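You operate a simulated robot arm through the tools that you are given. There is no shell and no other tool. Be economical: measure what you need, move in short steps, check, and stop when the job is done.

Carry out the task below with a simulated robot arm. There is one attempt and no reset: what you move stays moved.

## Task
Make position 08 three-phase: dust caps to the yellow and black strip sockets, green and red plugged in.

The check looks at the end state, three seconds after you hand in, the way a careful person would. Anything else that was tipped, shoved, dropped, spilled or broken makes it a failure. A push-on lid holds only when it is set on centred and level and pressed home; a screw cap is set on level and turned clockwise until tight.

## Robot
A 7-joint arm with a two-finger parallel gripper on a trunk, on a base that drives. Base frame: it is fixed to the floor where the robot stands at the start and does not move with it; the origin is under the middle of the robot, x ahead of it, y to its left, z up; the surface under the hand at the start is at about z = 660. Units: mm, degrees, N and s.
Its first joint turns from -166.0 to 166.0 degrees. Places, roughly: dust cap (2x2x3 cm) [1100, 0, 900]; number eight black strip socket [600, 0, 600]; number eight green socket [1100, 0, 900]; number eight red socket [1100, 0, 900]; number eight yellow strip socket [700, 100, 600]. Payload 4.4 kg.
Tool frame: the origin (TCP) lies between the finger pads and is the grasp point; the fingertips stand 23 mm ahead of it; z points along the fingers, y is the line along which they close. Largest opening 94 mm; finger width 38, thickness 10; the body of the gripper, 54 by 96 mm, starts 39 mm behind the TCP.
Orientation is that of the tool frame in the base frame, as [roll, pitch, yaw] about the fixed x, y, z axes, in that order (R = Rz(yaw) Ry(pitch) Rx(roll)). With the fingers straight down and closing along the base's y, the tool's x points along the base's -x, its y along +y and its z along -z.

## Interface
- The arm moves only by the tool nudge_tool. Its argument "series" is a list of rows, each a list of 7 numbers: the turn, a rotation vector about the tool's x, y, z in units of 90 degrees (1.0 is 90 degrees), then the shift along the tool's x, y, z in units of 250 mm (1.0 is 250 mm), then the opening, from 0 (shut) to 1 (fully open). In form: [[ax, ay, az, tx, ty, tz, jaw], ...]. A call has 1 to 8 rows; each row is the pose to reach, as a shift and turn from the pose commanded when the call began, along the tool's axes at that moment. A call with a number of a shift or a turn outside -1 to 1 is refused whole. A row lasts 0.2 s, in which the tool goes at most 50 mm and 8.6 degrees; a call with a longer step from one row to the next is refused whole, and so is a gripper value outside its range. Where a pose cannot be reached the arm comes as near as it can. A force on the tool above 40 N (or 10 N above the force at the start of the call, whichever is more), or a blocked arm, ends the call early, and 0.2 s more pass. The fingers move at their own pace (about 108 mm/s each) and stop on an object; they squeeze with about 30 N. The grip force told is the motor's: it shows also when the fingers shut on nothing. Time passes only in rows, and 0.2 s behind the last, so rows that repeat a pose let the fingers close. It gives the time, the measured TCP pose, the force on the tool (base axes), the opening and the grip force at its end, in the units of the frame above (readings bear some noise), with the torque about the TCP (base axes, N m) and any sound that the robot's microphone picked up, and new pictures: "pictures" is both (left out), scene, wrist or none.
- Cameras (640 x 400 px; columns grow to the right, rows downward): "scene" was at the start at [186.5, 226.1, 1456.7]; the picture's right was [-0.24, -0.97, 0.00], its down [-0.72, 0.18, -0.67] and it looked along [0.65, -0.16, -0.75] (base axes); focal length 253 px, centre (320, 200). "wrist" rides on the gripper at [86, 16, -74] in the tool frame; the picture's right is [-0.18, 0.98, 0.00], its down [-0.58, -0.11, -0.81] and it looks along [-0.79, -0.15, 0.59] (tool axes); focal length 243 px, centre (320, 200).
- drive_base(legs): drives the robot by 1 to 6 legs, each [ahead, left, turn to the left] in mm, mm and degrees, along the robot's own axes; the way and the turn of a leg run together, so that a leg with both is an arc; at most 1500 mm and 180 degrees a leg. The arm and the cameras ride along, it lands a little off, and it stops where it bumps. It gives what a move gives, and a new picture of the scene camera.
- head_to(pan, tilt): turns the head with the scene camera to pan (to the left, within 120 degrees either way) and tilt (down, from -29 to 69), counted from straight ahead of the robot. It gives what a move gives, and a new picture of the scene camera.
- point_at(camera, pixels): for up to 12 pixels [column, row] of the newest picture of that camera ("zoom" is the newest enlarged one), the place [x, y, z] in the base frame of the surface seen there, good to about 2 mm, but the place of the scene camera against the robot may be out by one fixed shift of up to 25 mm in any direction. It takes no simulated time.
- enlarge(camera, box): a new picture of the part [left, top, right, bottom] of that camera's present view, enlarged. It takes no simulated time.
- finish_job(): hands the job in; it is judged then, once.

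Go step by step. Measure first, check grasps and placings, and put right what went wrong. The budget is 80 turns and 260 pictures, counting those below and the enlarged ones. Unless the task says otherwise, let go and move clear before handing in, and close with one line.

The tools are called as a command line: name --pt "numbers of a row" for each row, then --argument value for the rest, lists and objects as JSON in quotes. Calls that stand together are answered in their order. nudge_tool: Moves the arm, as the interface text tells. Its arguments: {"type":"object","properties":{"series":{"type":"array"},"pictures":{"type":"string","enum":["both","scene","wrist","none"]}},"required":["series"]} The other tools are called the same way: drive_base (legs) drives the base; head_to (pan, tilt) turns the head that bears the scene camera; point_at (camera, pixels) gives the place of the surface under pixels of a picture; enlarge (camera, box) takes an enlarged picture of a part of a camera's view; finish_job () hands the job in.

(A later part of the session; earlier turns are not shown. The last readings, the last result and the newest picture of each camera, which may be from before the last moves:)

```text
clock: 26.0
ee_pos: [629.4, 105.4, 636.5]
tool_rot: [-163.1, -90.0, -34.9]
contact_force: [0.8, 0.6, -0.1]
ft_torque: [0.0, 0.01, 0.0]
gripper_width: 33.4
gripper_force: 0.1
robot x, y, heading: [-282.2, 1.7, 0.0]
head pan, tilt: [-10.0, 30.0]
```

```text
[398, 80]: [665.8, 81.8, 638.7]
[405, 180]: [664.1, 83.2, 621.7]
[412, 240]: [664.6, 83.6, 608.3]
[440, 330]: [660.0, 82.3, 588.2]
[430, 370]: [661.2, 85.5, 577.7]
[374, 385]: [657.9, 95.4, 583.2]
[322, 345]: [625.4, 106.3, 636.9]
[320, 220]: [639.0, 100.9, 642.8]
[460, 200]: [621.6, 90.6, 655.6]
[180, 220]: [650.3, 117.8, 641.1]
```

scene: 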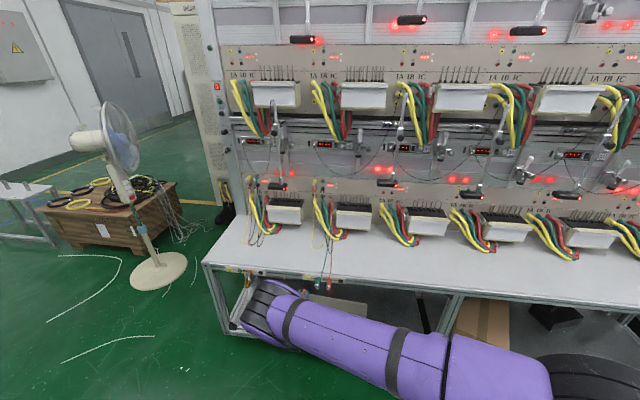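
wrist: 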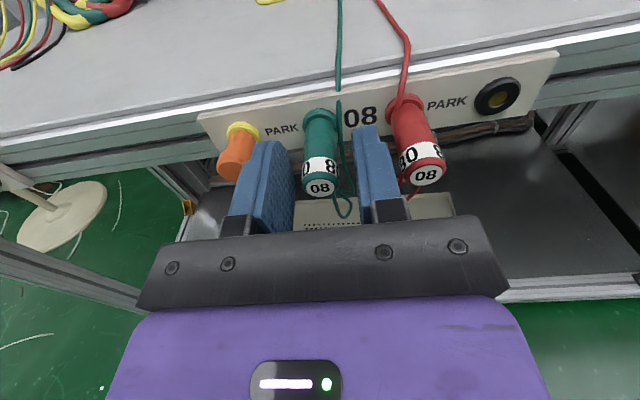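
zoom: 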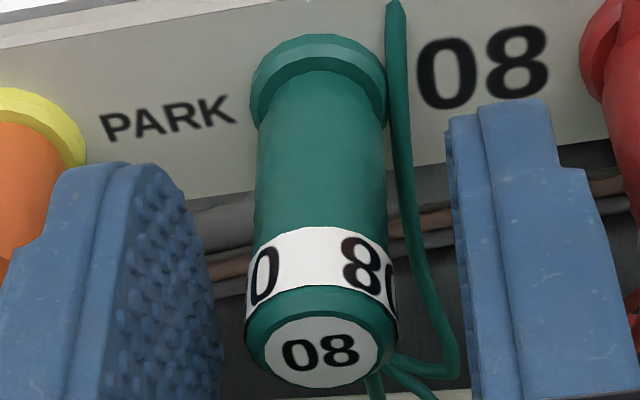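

The lead lies at depth ≥603, beyond the fingertips (≈590). Closing on the green plug and pulling it straight out.

nudge_tool --pt "0 0 0 0 0 0 0.1" --pt "0 0 0 0 0 0 0.1" --pt "0 0 0 0 0 0 0.1" --pictures "none"

nudge_tool --pt "0 0 0 0 0 -0.02 0.1" --pt "0 0 0 0 0 -0.05 0.1" --pt "0 0 0 0 0 -0.1 0.1" --pt "0 0 0 0 0 -0.2 0.1" --pt "0 0 0 0 0 -0.3 0.1" --pictures "wrist"

```text
clock: 26.8
ee_pos: [629.7, 104.9, 637.9]
tool_rot: [-165.4, -89.9, -32.4]
contact_force: [1.6, 0.1, -1.6]
ft_torque: [0.02, 0.06, 0.33]
gripper_width: 16.5
gripper_force: 30.1
robot x, y, heading: [-278.9, -0.1, 0.0]
head pan, tilt: [-10.0, 30.0]
```

```text
clock: 28.0
ee_pos: [557.1, 128.5, 637.1]
tool_rot: [60.7, -89.9, 101.5]
contact_force: [-0.3, -0.6, 0.8]
ft_torque: [-0.01, 0.03, 0.02]
gripper_width: 16.3
gripper_force: 30.5
robot x, y, heading: [-277.9, -2.8, -0.0]
head pan, tilt: [-10.0, 30.0]
```

wrist: 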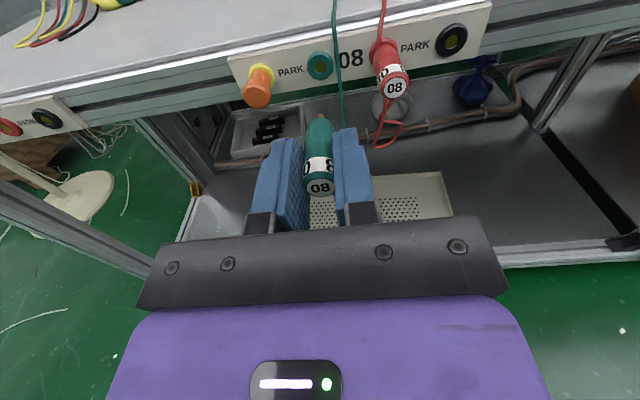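

Green plug is out, held at 16.3 mm; seated TCP was 45.6 mm off the face. I'll raise it to z≈907 and drive forward.

nudge_tool --pt "0 0 0 0.1 0 0 0.1" --pt "0 0 0 0.24 0 0 0.1" --pt "0 0 0 0.38 0.05 0 0.1" --pt "0 0 0 0.52 0.1 0 0.1" --pt "0 0 0 0.66 0.15 0 0.1" --pt "0 0 0 0.8 0.2 0 0.1" --pt "0 0 0 0.94 0.21 0 0.1" --pt "0 0 0 1.0 0.21 0 0.1" --pictures "none"

drive_base --legs '[[280, 0, 0]]'

nudge_tool --pt "0 0 0 0.08 0 0 0.1" --pt "0 0 0 0.08 0 0 0.1" --pictures "both"

```text
clock: 29.8
ee_pos: [541.1, 78.6, 886.9]
tool_rot: [137.5, -89.8, 24.6]
contact_force: [-0.1, -0.1, -1.3]
ft_torque: [0.0, -0.04, -0.03]
gripper_width: 16.7
gripper_force: 29.8
robot x, y, heading: [-273.7, 3.4, 0.2]
head pan, tilt: [-10.0, 30.0]
```

```text
clock: 31.7
ee_pos: [821.7, 81.8, 886.6]
tool_rot: [160.3, -89.9, 1.9]
contact_force: [0.0, 0.5, -0.5]
ft_torque: [0.03, 0.0, 0.0]
gripper_width: 16.5
gripper_force: 30.0
robot x, y, heading: [-2.7, 3.6, 0.1]
head pan, tilt: [-10.0, 30.0]
```

scene: 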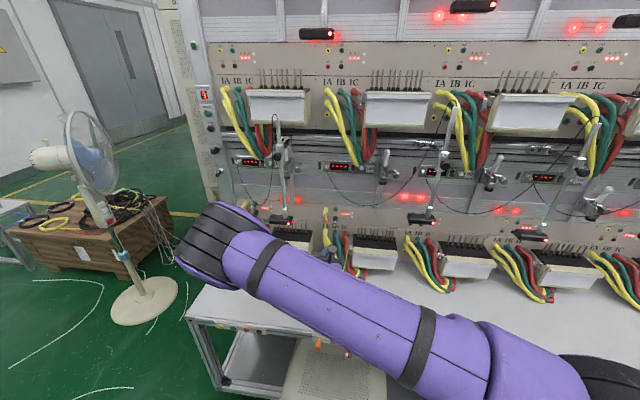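

```text
clock: 32.3
ee_pos: [819.8, 82.6, 908.0]
tool_rot: [108.8, -89.9, 53.4]
contact_force: [-0.4, -0.1, -0.2]
ft_torque: [-0.03, 0.04, 0.03]
gripper_width: 16.6
gripper_force: 30.3
robot x, y, heading: [-1.5, 1.3, 0.3]
head pan, tilt: [-10.0, 30.0]
```

scene: 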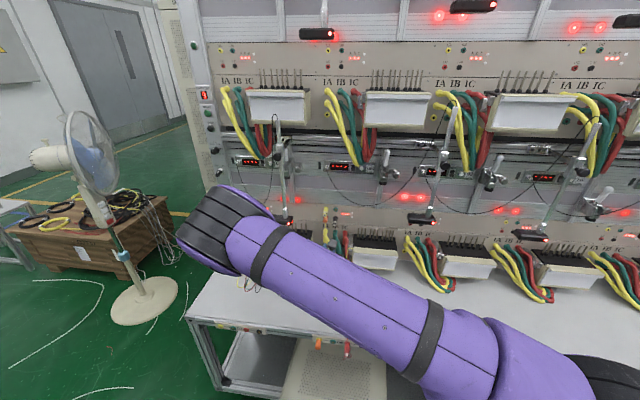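
wrist: 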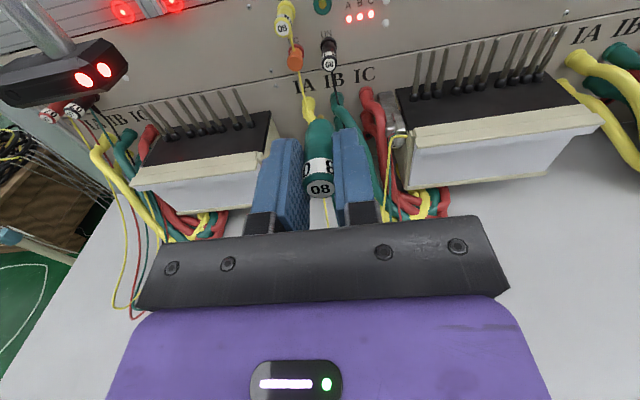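

Arrived; UB is at (322,5). I'll advance 130 mm and measure the socket.

nudge_tool --pt "0 0 0 0 0.014 0.15 0.1" --pt "0 0 0 0 0.014 0.3 0.1" --pt "0 0 0 0 0.014 0.44 0.1" --pt "0 0 0 0 0.014 0.52 0.1" --pt "0 0 0 0 0.014 0.52 0.1" --pictures "wrist"

enlarge --camera "wrist" --box '[240, 40, 400, 140]'

```text
clock: 33.5
ee_pos: [943.7, 37.5, 907.7]
tool_rot: [22.6, -90.0, 139.7]
contact_force: [-0.2, 0.7, 0.2]
ft_torque: [0.0, 0.03, 0.03]
gripper_width: 16.5
gripper_force: 29.8
robot x, y, heading: [0.2, 2.2, 0.1]
head pan, tilt: [-10.0, 30.0]
```

wrist: 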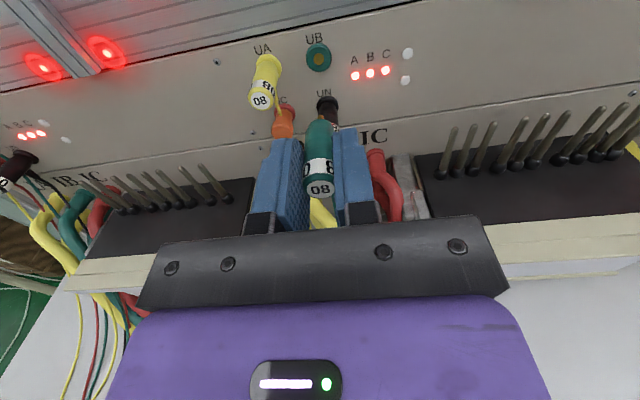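

```text
4.00 times, centred on (320, 90) of wrist
```

zoom: 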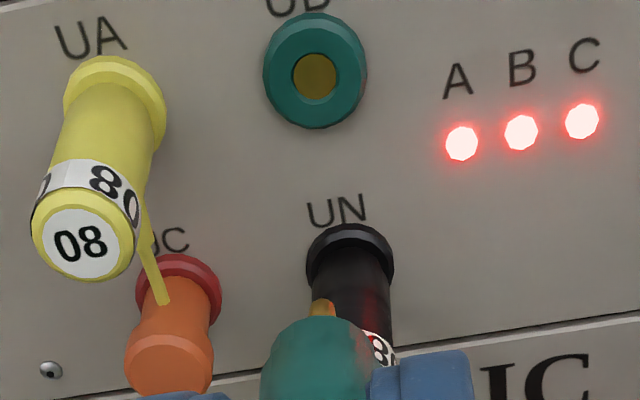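

point_at --camera "zoom" --pixels '[[270, 72], [360, 72], [282, 72], [349, 72], [315, 22], [315, 125], [315, 113], [315, 38], [230, 100], [420, 100], [168, 360], [85, 250]]'

```text
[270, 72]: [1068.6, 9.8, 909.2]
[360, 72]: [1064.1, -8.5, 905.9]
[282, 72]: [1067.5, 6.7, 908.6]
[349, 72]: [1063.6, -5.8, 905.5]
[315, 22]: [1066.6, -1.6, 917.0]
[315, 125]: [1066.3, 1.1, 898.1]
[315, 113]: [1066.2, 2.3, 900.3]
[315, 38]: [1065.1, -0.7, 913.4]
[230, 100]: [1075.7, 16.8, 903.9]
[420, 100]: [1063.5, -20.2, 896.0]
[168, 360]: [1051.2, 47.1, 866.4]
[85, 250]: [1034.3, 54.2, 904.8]
```

UB socket centre: lateral 324.5, z 907.4, panel 1020. I'll take a repeat reading while advancing to just before the pin reaches the hole.

nudge_tool --pt "0 0 0 0 0 0.06 0.1" --pt "0 0 0 0 0 0.12 0.1" --pt "0 0 0 0 0 0.16 0.1" --pt "0 0 0 0 0 0.16 0.1" --pictures "none"

nudge_tool --pt "0 0 0 0 0 0 0.1" --pictures "wrist"

enlarge --camera "wrist" --box '[240, 60, 400, 160]'

```text
clock: 34.5
ee_pos: [982.0, 25.7, 907.4]
tool_rot: [-59.7, -90.0, -138.0]
contact_force: [-0.5, 0.2, -0.1]
ft_torque: [0.02, 0.01, -0.04]
gripper_width: 16.4
gripper_force: 30.6
robot x, y, heading: [1.4, -2.9, 0.1]
head pan, tilt: [-10.0, 30.0]
```

```text
clock: 34.9
ee_pos: [982.9, 25.9, 907.3]
tool_rot: [107.8, -90.0, 54.3]
contact_force: [-0.2, 0.0, 0.0]
ft_torque: [-0.01, 0.03, 0.0]
gripper_width: 16.4
gripper_force: 30.5
robot x, y, heading: [-3.6, 0.3, 0.1]
head pan, tilt: [-10.0, 30.0]
```

wrist: 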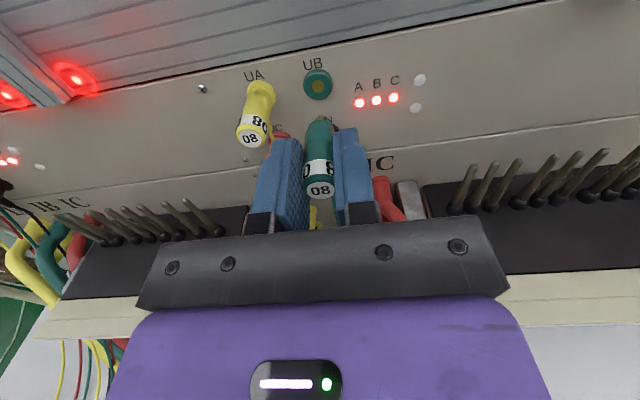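

```text
4.00 times, centred on (320, 110) of wrist
```

zoom: 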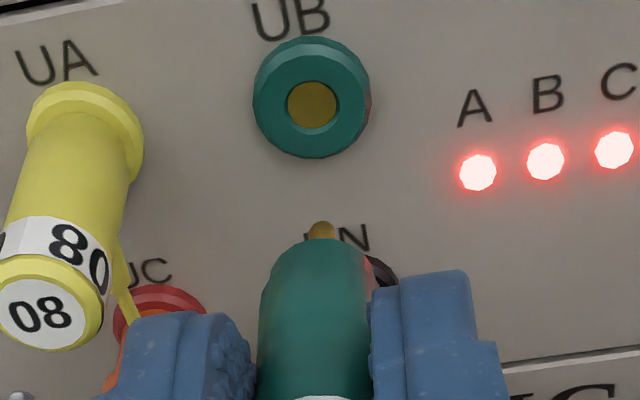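

Readings and picture both say the pin is about 1 mm right of the hole (317.8 vs 320). I'll shift left 1.1 mm and advance.

nudge_tool --pt "0 0 0 0 -0.0045 0.02 0.1" --pt "0 0 0 0 -0.0045 0.06 0.1" --pt "0 0 0 0 -0.0045 0.09 0.1" --pt "0 0 0 0 -0.0045 0.11 0.1" --pt "0 0 0 0 -0.0045 0.11 0.1" --pictures "wrist"

enlarge --camera "wrist" --box '[240, 80, 400, 180]'

```text
clock: 36.1
ee_pos: [1008.6, 18.0, 907.6]
tool_rot: [30.6, -90.0, 131.9]
contact_force: [-1.4, 0.2, -0.6]
ft_torque: [0.01, 0.02, -0.02]
gripper_width: 16.4
gripper_force: 29.7
robot x, y, heading: [1.3, 2.8, 0.3]
head pan, tilt: [-10.0, 30.0]
```

wrist: 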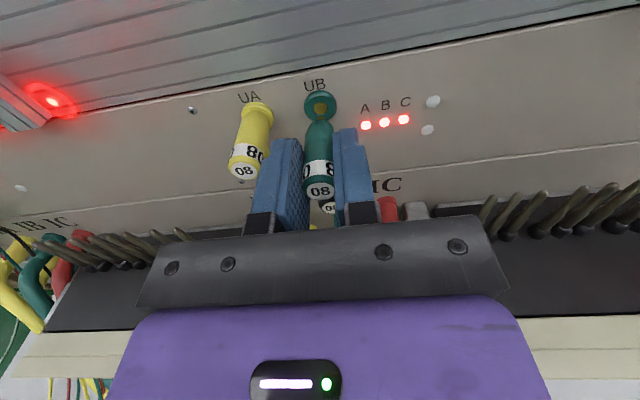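

```text
4.00 times, centred on (320, 130) of wrist
```

zoom: 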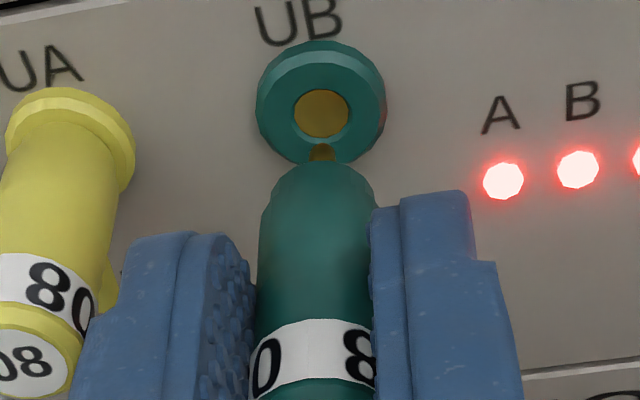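

Pin (321,150) and hole (321,113) are in line. Advancing to the seat in small steps.

nudge_tool --pt "0 0 0 0 0 0.015 0.1" --pt "0 0 0 0 0 0.03 0.1" --pt "0 0 0 0 0 0.045 0.1" --pt "0 0 0 0 0 0.058 0.1" --pt "0 0 0 0 0 0.066 0.1" --pt "0 0 0 0 0 0.072 0.1" --pictures "wrist"

enlarge --camera "wrist" --box '[240, 100, 400, 200]'

```text
clock: 37.5
ee_pos: [1026.6, 12.8, 906.5]
tool_rot: [157.0, -89.9, 5.3]
contact_force: [-0.7, 1.6, -2.1]
ft_torque: [0.01, 0.02, 0.11]
gripper_width: 16.5
gripper_force: 30.0
robot x, y, heading: [-0.8, 0.7, 0.3]
head pan, tilt: [-10.0, 30.0]
```

wrist: 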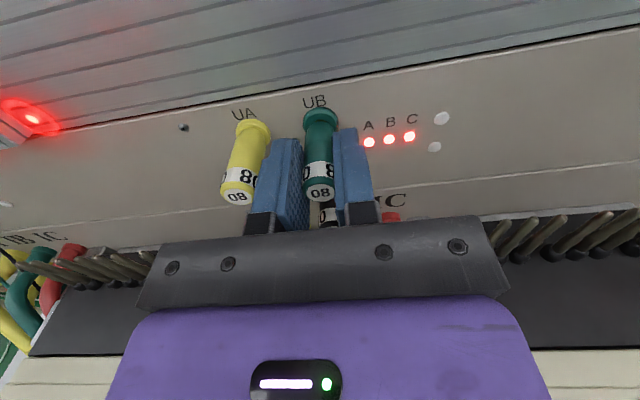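

```text
4.00 times, centred on (320, 150) of wrist
```

zoom: 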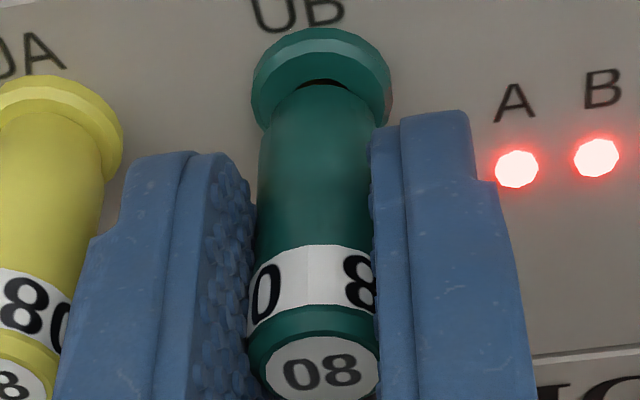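

Nearly home; a dark sliver at (325,83) shows a mm or two left. Pressing on until force builds.

nudge_tool --pt "0 0 0 0 0 0.006 0.1" --pt "0 0 0 0 0 0.01 0.1" --pt "0 0 0 0 0 0.014 0.1" --pt "0 0 0 0 0 0.018 0.1" --pictures "wrist"

enlarge --camera "wrist" --box '[240, 100, 400, 200]'

```text
clock: 38.5
ee_pos: [1028.5, 12.9, 907.6]
tool_rot: [-138.5, -90.0, -59.1]
contact_force: [-29.1, 4.2, 4.1]
ft_torque: [-0.07, -0.13, -0.4]
gripper_width: 16.4
gripper_force: 30.7
robot x, y, heading: [-0.1, 2.1, 0.1]
head pan, tilt: [-10.0, 30.0]
```

wrist: 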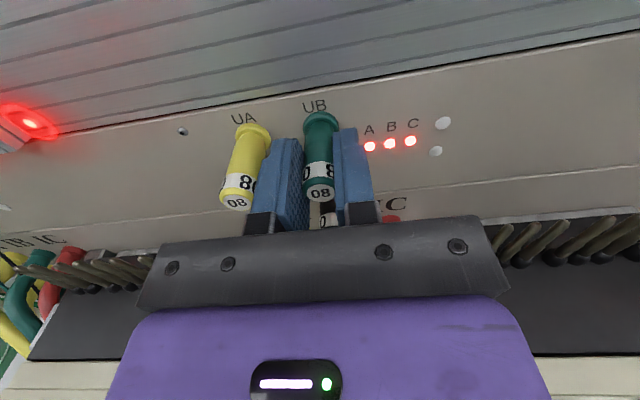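

```text
4.00 times, centred on (320, 150) of wrist
```

zoom: 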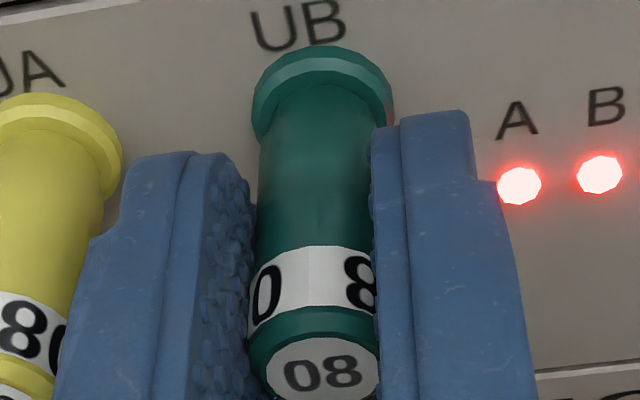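

Flush with 29 N reaction: the green plug is seated. Releasing and backing off, then looking.

nudge_tool --pt "0 0 0 0 0 -0.008 0.1" --pt "0 0 0 0 0 -0.008 0.34" --pt "0 0 0 0 0 -0.008 0.34" --pt "0 0 0 0 0 -0.1 0.34" --pt "0 0 0 0 0 -0.25 0.34" --pt "0 0 0 0 0 -0.3 0.34" --pt "0 0 0 0 0 -0.3 0.34" --pictures "wrist"

enlarge --camera "wrist" --box '[230, 50, 390, 150]'

```text
clock: 40.1
ee_pos: [958.3, 35.0, 907.8]
tool_rot: [-84.6, -89.9, -113.0]
contact_force: [-0.3, 0.7, 0.2]
ft_torque: [0.02, 0.01, 0.02]
gripper_width: 31.9
gripper_force: 0.0
robot x, y, heading: [-1.1, 1.1, 0.2]
head pan, tilt: [-10.0, 30.0]
```

wrist: 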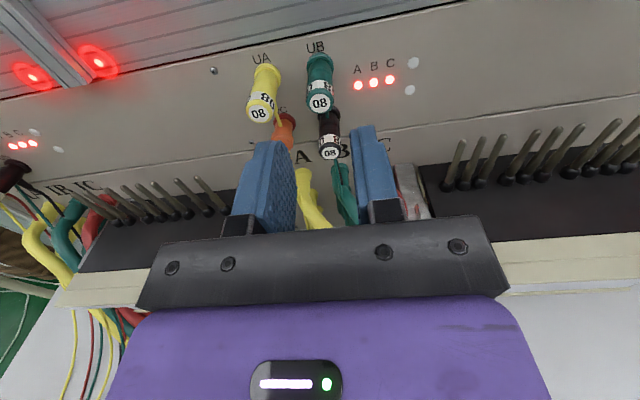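

```text
4.00 times, centred on (310, 100) of wrist
```

zoom: 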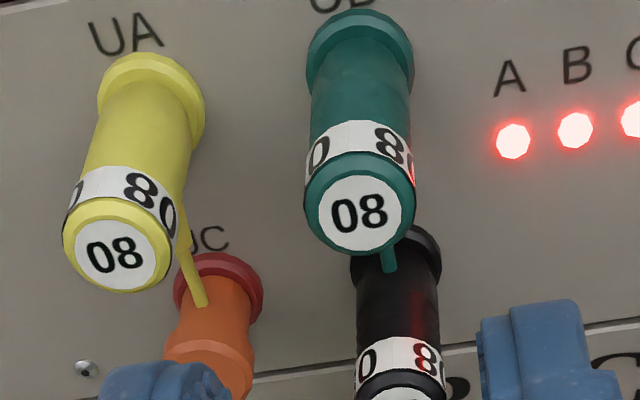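

The green plug matches UA's seating. Now I move in front of the UC cap (lateral ≈367, z≈863) and look.

nudge_tool --pt "0 0 0 -0.09 -0.09 0 0.36" --pt "0 0 0 -0.178 -0.17 0 0.36" --pt "0 0 0 -0.178 -0.17 0 0.36" --pictures "wrist"

enlarge --camera "wrist" --box '[240, 40, 400, 140]'

```text
clock: 40.9
ee_pos: [971.1, 75.9, 862.4]
tool_rot: [-38.3, -90.0, -159.3]
contact_force: [-0.2, -0.3, 0.7]
ft_torque: [-0.02, -0.02, 0.01]
gripper_width: 33.8
gripper_force: 0.2
robot x, y, heading: [1.4, -1.4, 0.2]
head pan, tilt: [-10.0, 30.0]
```

wrist: 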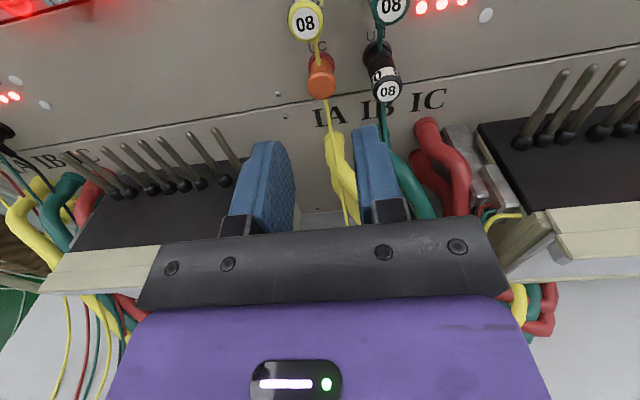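

```text
4.00 times, centred on (320, 90) of wrist
```

zoom: 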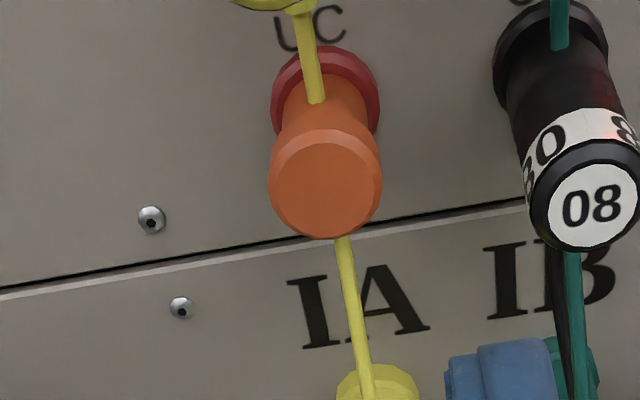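

point_at --camera "zoom" --pixels '[[326, 188], [275, 190], [378, 190], [326, 232], [326, 145], [330, 55], [130, 150], [450, 150], [585, 205], [380, 385], [315, 60]]'

point_at --camera "wrist" --pixels '[[335, 140], [340, 170], [350, 210], [375, 140], [400, 180], [195, 175], [230, 160]]'

```text
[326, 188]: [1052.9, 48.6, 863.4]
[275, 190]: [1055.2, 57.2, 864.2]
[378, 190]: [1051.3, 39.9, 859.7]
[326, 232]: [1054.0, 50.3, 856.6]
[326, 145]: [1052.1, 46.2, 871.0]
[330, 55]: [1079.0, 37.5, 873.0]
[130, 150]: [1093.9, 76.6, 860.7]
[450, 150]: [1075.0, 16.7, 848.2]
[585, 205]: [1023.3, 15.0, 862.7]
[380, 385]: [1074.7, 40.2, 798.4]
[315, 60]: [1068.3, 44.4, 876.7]
```

```text
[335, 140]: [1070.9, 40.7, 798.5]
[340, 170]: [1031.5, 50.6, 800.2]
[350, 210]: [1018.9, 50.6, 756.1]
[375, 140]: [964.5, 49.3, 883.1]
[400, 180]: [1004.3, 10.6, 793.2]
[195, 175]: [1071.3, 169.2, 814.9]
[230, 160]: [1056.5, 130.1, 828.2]
```

The UC cap centre is at lateral 366.5, z 863, end depth 989; leads pass the caps only visually. Aligning and advancing 87 mm.

nudge_tool --pt "0 0 0 0.003 0.004 0.1 0.34" --pt "0 0 0 0.003 0.004 0.18 0.34" --pt "0 0 0 0.003 0.004 0.25 0.34" --pt "0 0 0 0.003 0.004 0.31 0.34" --pt "0 0 0 0.003 0.004 0.35 0.34" --pt "0 0 0 0.003 0.004 0.35 0.34" --pictures "wrist"

enlarge --camera "wrist" --box '[240, 100, 400, 200]'

```text
clock: 42.3
ee_pos: [1053.7, 48.1, 863.2]
tool_rot: [159.7, -89.9, 2.6]
contact_force: [-0.1, -0.5, 0.1]
ft_torque: [0.01, -0.03, -0.03]
gripper_width: 32.0
gripper_force: 0.1
robot x, y, heading: [1.5, 0.0, 0.1]
head pan, tilt: [-10.0, 30.0]
```

wrist: 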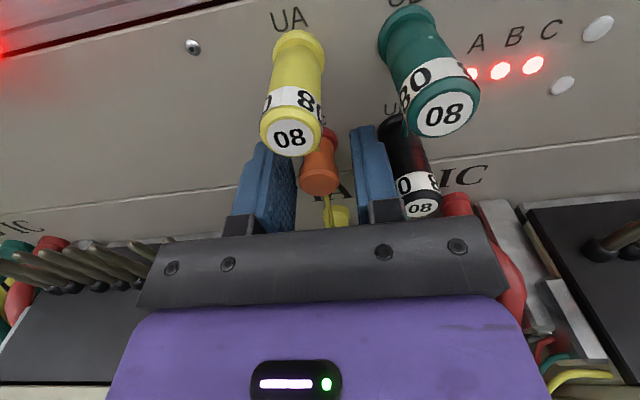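

```text
4.00 times, centred on (320, 150) of wrist
```

zoom: 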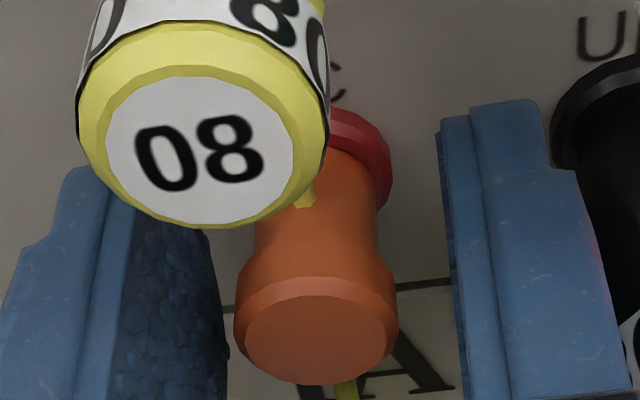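

Cap lies between the fingers, slightly left. Shifting 1 mm left, closing and pulling out.

nudge_tool --pt "0 0 0 0 -0.004 0 0.34" --pt "0 0 0 0 -0.004 0 0.1" --pt "0 0 0 0 -0.004 0 0.1" --pt "0 0 0 0 -0.004 0 0.1" --pictures "none"

nudge_tool --pt "0 0 0 0 0 -0.02 0.1" --pt "0 0 0 0 0 -0.05 0.1" --pt "0 0 0 0 0 -0.1 0.1" --pt "0 0 0 0 0 -0.2 0.1" --pt "0 0 0 0 0 -0.35 0.1" --pt "0 0 0 0 0 -0.5 0.1" --pictures "wrist"

enlarge --camera "wrist" --box '[240, 0, 400, 100]'

```text
clock: 43.3
ee_pos: [1054.7, 49.2, 862.8]
tool_rot: [129.1, -89.9, 33.2]
contact_force: [-0.6, -3.3, 0.7]
ft_torque: [-0.02, 0.02, -0.1]
gripper_width: 16.9
gripper_force: 29.9
robot x, y, heading: [-1.6, 4.3, 0.2]
head pan, tilt: [-10.0, 30.0]
```

```text
clock: 44.7
ee_pos: [935.2, 86.5, 863.8]
tool_rot: [-64.6, -90.0, -133.0]
contact_force: [0.1, -0.3, 0.2]
ft_torque: [0.02, -0.03, 0.01]
gripper_width: 17.1
gripper_force: 29.4
robot x, y, heading: [-0.6, -0.9, 0.2]
head pan, tilt: [-10.0, 30.0]
```

wrist: 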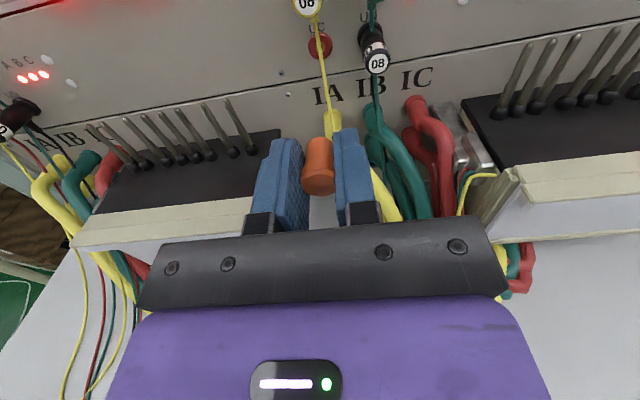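

```text
4.00 times, centred on (320, 50) of wrist
```

zoom: 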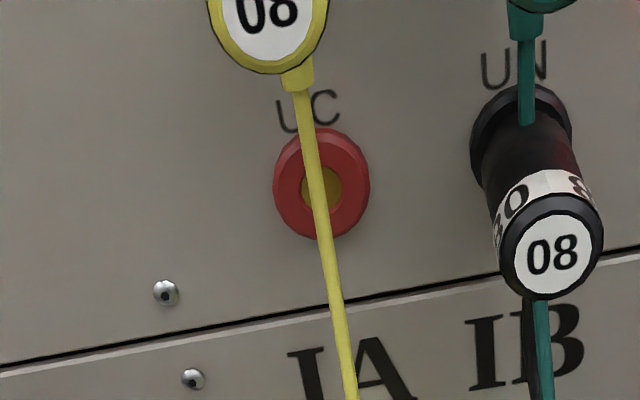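

The second cap is out. Driving back to the strip.

drive_base --legs '[[-280, 0, 0]]'

nudge_tool --pt "0 0 0 0 0.05 -0.12 0.1" --pt "0 0 0 0 0.1 -0.24 0.1" --pt "0 0 0 -0.08 0.16 -0.33 0.1" --pt "0 0 0 -0.22 0.24 -0.33 0.1" --pt "0 0 0 -0.38 0.3 -0.33 0.1" --pt "0 0 0 -0.54 0.34 -0.33 0.1" --pt "0 0 0 -0.68 0.34 -0.33 0.1" --pt "0 0 0 -0.68 0.34 -0.33 0.1" --pictures "both"

```text
clock: 46.7
ee_pos: [655.1, 85.5, 864.1]
tool_rot: [138.8, -89.9, 23.4]
contact_force: [0.5, 0.0, -0.2]
ft_torque: [-0.01, 0.0, 0.0]
gripper_width: 16.9
gripper_force: 29.8
robot x, y, heading: [-280.6, 0.0, 0.0]
head pan, tilt: [-10.0, 30.0]
```

scene: 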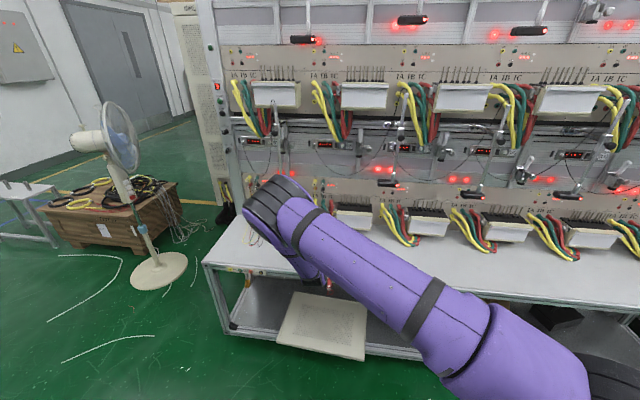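

```text
clock: 48.5
ee_pos: [552.4, 28.9, 691.4]
tool_rot: [-46.4, -90.0, -151.4]
contact_force: [0.2, -0.1, 0.3]
ft_torque: [0.0, 0.0, -0.02]
gripper_width: 16.8
gripper_force: 29.7
robot x, y, heading: [-278.2, -0.9, 0.2]
head pan, tilt: [-10.0, 30.0]
```

scene: 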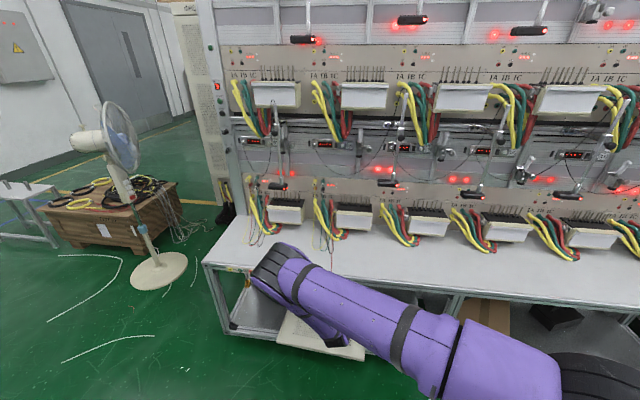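
wrist: 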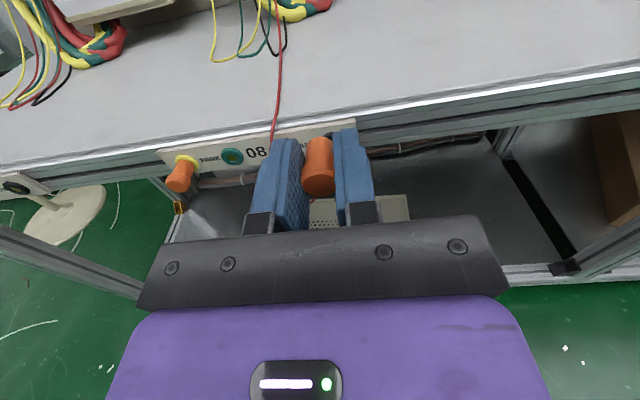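

In line with black (lateral 195.5). Lowering 55 mm and looking.

nudge_tool --pt "0 0 0 -0.12 0 0 0.1" --pt "0 0 0 -0.22 0 0 0.1" --pt "0 0 0 -0.22 0 0 0.1" --pictures "wrist"

enlarge --camera "wrist" --box '[240, 60, 400, 160]'

```text
clock: 49.3
ee_pos: [551.2, 28.7, 637.9]
tool_rot: [144.1, -89.9, 18.4]
contact_force: [-0.4, 0.1, -0.4]
ft_torque: [0.01, -0.01, -0.02]
gripper_width: 16.8
gripper_force: 29.9
robot x, y, heading: [-281.1, -0.1, 0.2]
head pan, tilt: [-10.0, 30.0]
```

wrist: 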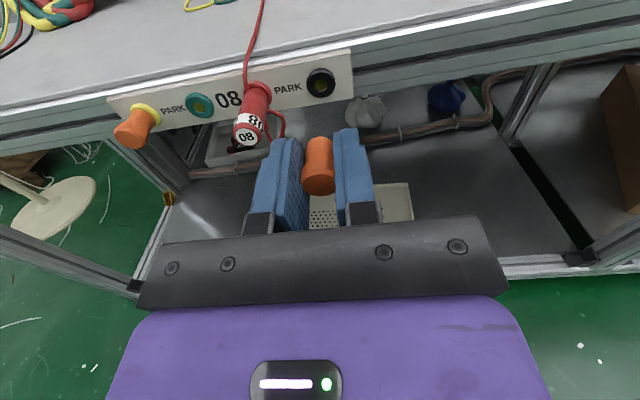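

```text
4.00 times, centred on (320, 110) of wrist
```

zoom: 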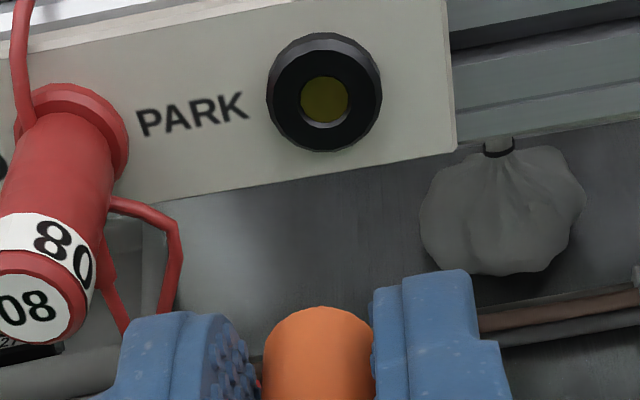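

point_at --camera "zoom" --pixels '[[275, 95], [374, 95], [287, 95], [363, 95], [324, 42], [324, 143], [324, 50], [324, 130], [240, 130], [420, 110], [28, 305], [175, 240]]'

```text
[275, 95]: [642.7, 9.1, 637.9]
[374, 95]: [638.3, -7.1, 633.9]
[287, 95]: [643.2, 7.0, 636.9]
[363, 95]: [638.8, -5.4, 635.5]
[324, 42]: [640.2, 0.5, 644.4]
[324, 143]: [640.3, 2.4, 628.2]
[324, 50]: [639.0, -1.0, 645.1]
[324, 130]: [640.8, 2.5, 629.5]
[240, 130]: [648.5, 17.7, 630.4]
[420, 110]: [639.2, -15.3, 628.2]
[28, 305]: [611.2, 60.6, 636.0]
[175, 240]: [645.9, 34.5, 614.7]
```

Black socket: lateral 195.7, z 636.3, face 613. Small align and advance to just short of contact.

nudge_tool --pt "0 0 0 -0.002 -0.002 0.06 0.1" --pt "0 0 0 -0.002 -0.002 0.12 0.1" --pt "0 0 0 -0.002 -0.002 0.16 0.1" --pt "0 0 0 -0.002 -0.002 0.19 0.1" --pt "0 0 0 -0.002 -0.002 0.19 0.1" --pictures "wrist"

enlarge --camera "wrist" --box '[240, 80, 400, 180]'

```text
clock: 50.5
ee_pos: [597.5, 15.9, 638.1]
tool_rot: [-34.8, -90.0, -162.9]
contact_force: [-0.5, 0.4, 0.6]
ft_torque: [0.0, -0.03, -0.01]
gripper_width: 17.1
gripper_force: 30.2
robot x, y, heading: [-281.3, -0.2, 0.1]
head pan, tilt: [-10.0, 30.0]
```

wrist: 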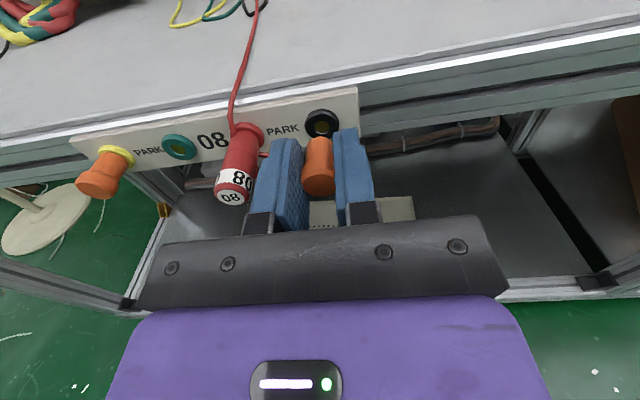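

```text
4.00 times, centred on (320, 130) of wrist
```

zoom: 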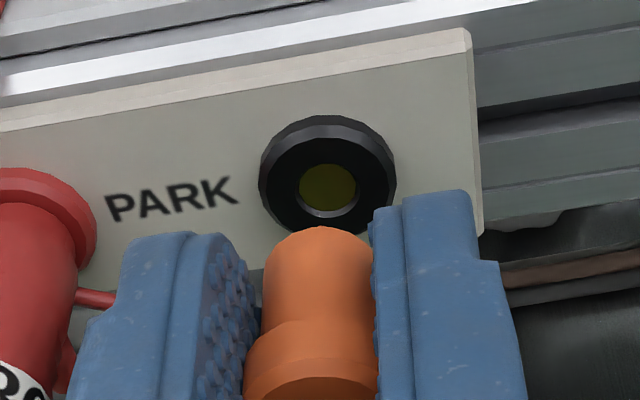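

The hole (328) is ~1 mm right of the cap axis (318), agreeing with the reading; correcting 1.1 mm right and continuing in.

nudge_tool --pt "0 0 0 0 0.0045 0 0.1" --pt "0 0 0 -0.001 0.0045 0.02 0.1" --pt "0 0 0 -0.001 0.0045 0.04 0.1" --pt "0 0 0 -0.001 0.0045 0.05 0.1" --pt "0 0 0 -0.001 0.0045 0.05 0.1" --pictures "wrist"

enlarge --camera "wrist" --box '[240, 100, 400, 200]'

```text
clock: 51.7
ee_pos: [608.3, 10.5, 638.5]
tool_rot: [-139.0, -90.0, -58.8]
contact_force: [-0.2, -0.3, -0.5]
ft_torque: [0.04, -0.01, 0.02]
gripper_width: 17.3
gripper_force: 30.0
robot x, y, heading: [-285.7, 1.1, -0.1]
head pan, tilt: [-10.0, 30.0]
```

wrist: 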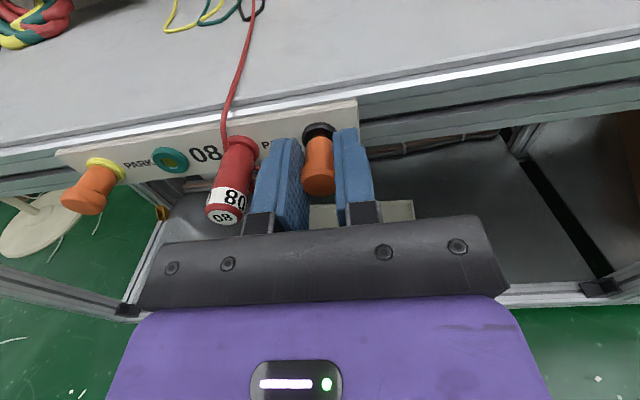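

```text
4.00 times, centred on (320, 150) of wrist
```

zoom: 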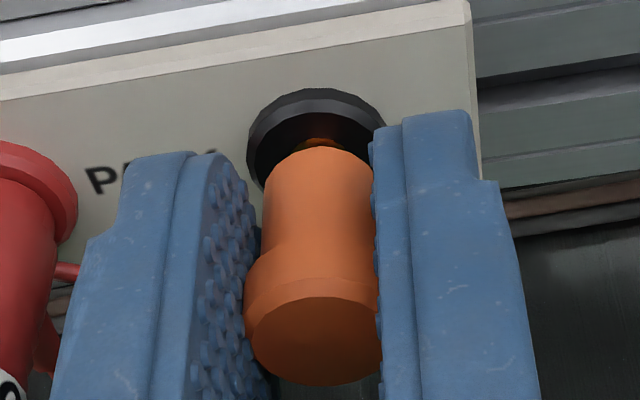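

The pin is entering the black socket. Pressing home.

nudge_tool --pt "0 0 0 0 0 0.01 0.1" --pt "0 0 0 0 0 0.018 0.1" --pt "0 0 0 0 0 0.026 0.1" --pt "0 0 0 0 0 0.032 0.1" --pt "0 0 0 0 0 0.037 0.1" --pt "0 0 0 0 0 0.037 0.1" --pictures "wrist"

enlarge --camera "wrist" --box '[240, 100, 400, 200]'

```text
clock: 53.1
ee_pos: [616.9, 9.4, 637.1]
tool_rot: [172.3, -89.9, -9.7]
contact_force: [-23.4, 14.0, -9.1]
ft_torque: [0.01, 0.14, 0.14]
gripper_width: 17.4
gripper_force: 30.2
robot x, y, heading: [-279.0, -2.1, -0.0]
head pan, tilt: [-10.0, 30.0]
```

wrist: 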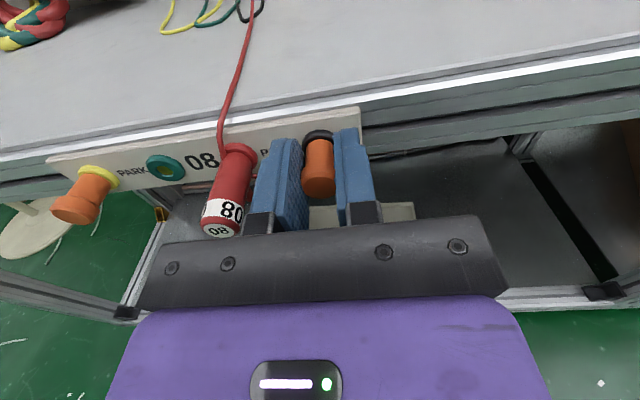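

```text
4.00 times, centred on (320, 150) of wrist
```

zoom: 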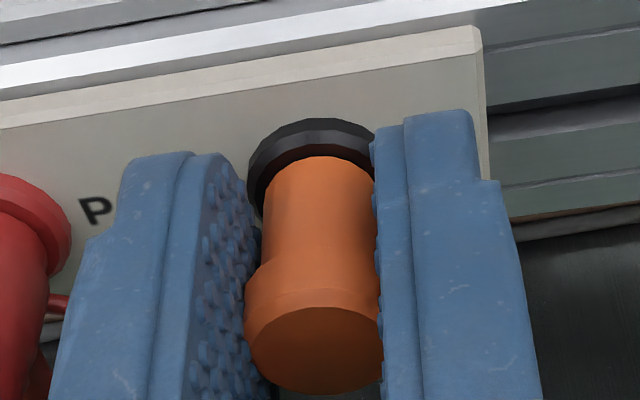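

Force 28 N at depth 585. I'll release, back off and check protrusion.

nudge_tool --pt "0 0 0 0 0 -0.005 0.1" --pt "0 0 0 0 0 -0.005 0.34" --pt "0 0 0 0 0 -0.005 0.34" --pt "0 0 0 0 0 -0.1 0.34" --pt "0 0 0 0 0 -0.25 0.34" --pt "0 0 0 0 0 -0.3 0.34" --pt "0 0 0 0 0 -0.3 0.34" --pictures "wrist"

enlarge --camera "wrist" --box '[220, 50, 380, 150]'

```text
clock: 54.7
ee_pos: [546.5, 30.3, 638.2]
tool_rot: [171.6, -90.0, -9.4]
contact_force: [0.0, 0.0, -0.5]
ft_torque: [0.01, -0.02, -0.02]
gripper_width: 32.1
gripper_force: 0.1
robot x, y, heading: [-280.9, -2.7, 0.1]
head pan, tilt: [-10.0, 30.0]
```

wrist: 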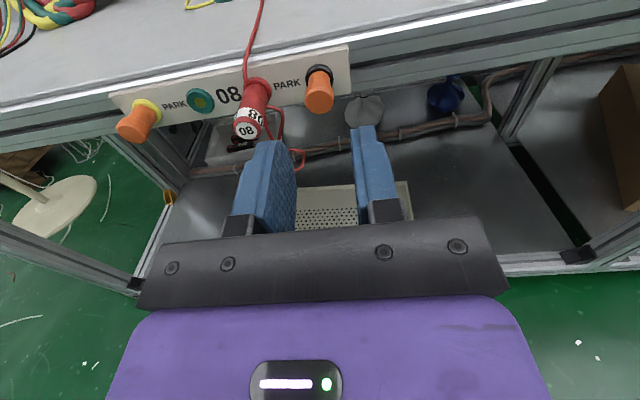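

```text
4.00 times, centred on (300, 100) of wrist
```

zoom: 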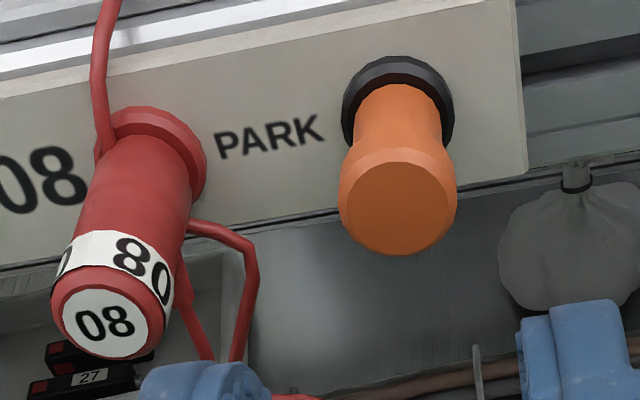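

point_at --camera "zoom" --pixels '[[398, 208], [346, 208], [450, 205], [398, 160], [398, 250], [310, 160], [490, 130], [107, 318], [62, 320], [155, 315], [107, 355], [215, 235]]'

```text
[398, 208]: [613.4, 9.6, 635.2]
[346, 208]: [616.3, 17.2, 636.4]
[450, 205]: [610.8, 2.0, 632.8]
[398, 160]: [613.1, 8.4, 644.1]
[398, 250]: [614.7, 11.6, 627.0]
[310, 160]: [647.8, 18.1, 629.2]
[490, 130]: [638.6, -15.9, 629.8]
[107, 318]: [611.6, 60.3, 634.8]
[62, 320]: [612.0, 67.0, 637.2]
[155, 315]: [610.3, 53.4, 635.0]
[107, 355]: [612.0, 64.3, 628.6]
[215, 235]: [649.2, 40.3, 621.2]
```

Black cap protrudes 31 mm, same as yellow: seated and level. Red plug is at lateral 244; moving left in front of it.

nudge_tool --pt "0 0 0 -0.003 -0.1 0 0.38" --pt "0 0 0 -0.003 -0.196 0 0.38" --pt "0 0 0 -0.003 -0.196 0 0.38" --pictures "wrist"

enlarge --camera "wrist" --box '[240, 60, 400, 160]'

```text
clock: 55.5
ee_pos: [561.1, 78.1, 636.1]
tool_rot: [-70.7, -90.0, -127.2]
contact_force: [0.4, -0.3, -0.1]
ft_torque: [0.0, -0.02, 0.02]
gripper_width: 35.6
gripper_force: 0.1
robot x, y, heading: [-278.7, -2.8, 0.2]
head pan, tilt: [-10.0, 30.0]
```

wrist: 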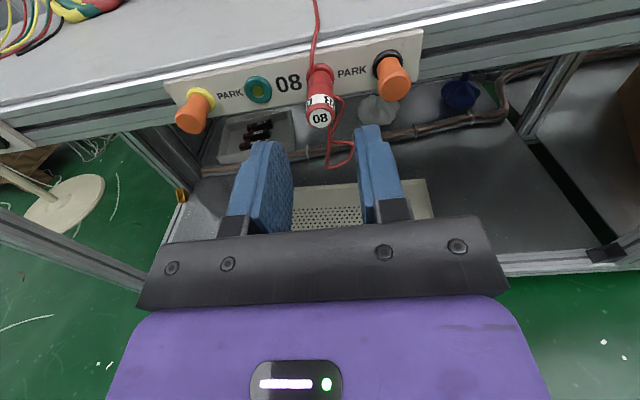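

```text
4.00 times, centred on (320, 110) of wrist
```

zoom: 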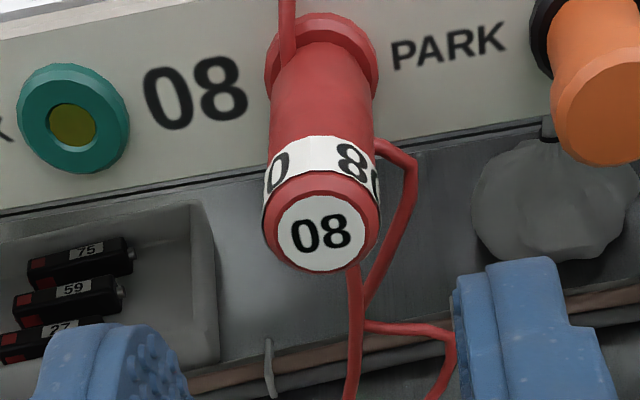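

The red plug end is at column 320, aligned. Checking the lead depth.

point_at --camera "zoom" --pixels '[[410, 170], [395, 240], [450, 350], [355, 300], [321, 232]]'

nudge_tool --pt "0 0 0 0 0.001 0.08 0.36" --pt "0 0 0 0 0.001 0.16 0.36" --pt "0 0 0 0 0.001 0.226 0.36" --pt "0 0 0 0 0.001 0.226 0.36" --pictures "wrist"

```text
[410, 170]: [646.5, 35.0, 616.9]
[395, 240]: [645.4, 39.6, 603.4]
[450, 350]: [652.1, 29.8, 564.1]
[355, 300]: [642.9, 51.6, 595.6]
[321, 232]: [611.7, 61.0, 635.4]
```

```text
clock: 56.5
ee_pos: [616.4, 59.9, 637.8]
tool_rot: [0.8, -89.9, 161.3]
contact_force: [1.0, 0.7, 0.0]
ft_torque: [0.01, -0.01, -0.01]
gripper_width: 33.9
gripper_force: 0.0
robot x, y, heading: [-279.0, 1.9, -0.0]
head pan, tilt: [-10.0, 30.0]
```

wrist: 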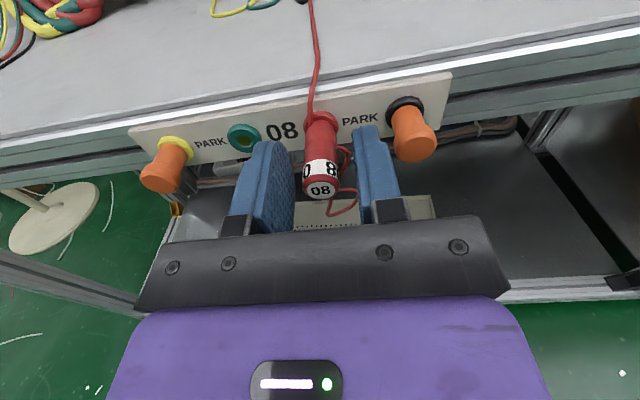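

Closing on the red plug and pulling straight back.

nudge_tool --pt "0 0 0 0 0 0 0.1" --pt "0 0 0 0 0 0 0.1" --pt "0 0 0 0 0 0 0.1" --pictures "none"

nudge_tool --pt "0 0 0 0 0 -0.02 0.1" --pt "0 0 0 0 0 -0.05 0.1" --pt "0 0 0 0 0 -0.1 0.1" --pt "0 0 0 0 0 -0.2 0.1" --pt "0 0 0 0 0 -0.3 0.1" --pictures "wrist"

```text
clock: 57.3
ee_pos: [616.1, 58.7, 638.1]
tool_rot: [-53.6, -89.9, -144.3]
contact_force: [0.1, 0.9, -0.2]
ft_torque: [-0.04, -0.02, -0.06]
gripper_width: 16.8
gripper_force: 29.9
robot x, y, heading: [-281.3, -4.4, 0.4]
head pan, tilt: [-10.0, 30.0]
```

```text
clock: 58.5
ee_pos: [543.0, 81.6, 636.6]
tool_rot: [154.1, -90.0, 8.1]
contact_force: [-0.4, -0.1, 0.7]
ft_torque: [0.0, -0.02, 0.04]
gripper_width: 16.5
gripper_force: 29.8
robot x, y, heading: [-285.1, -2.4, 0.1]
head pan, tilt: [-10.0, 30.0]
```

wrist: 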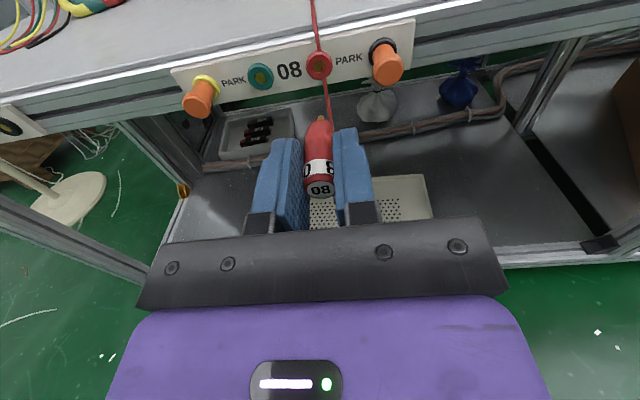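

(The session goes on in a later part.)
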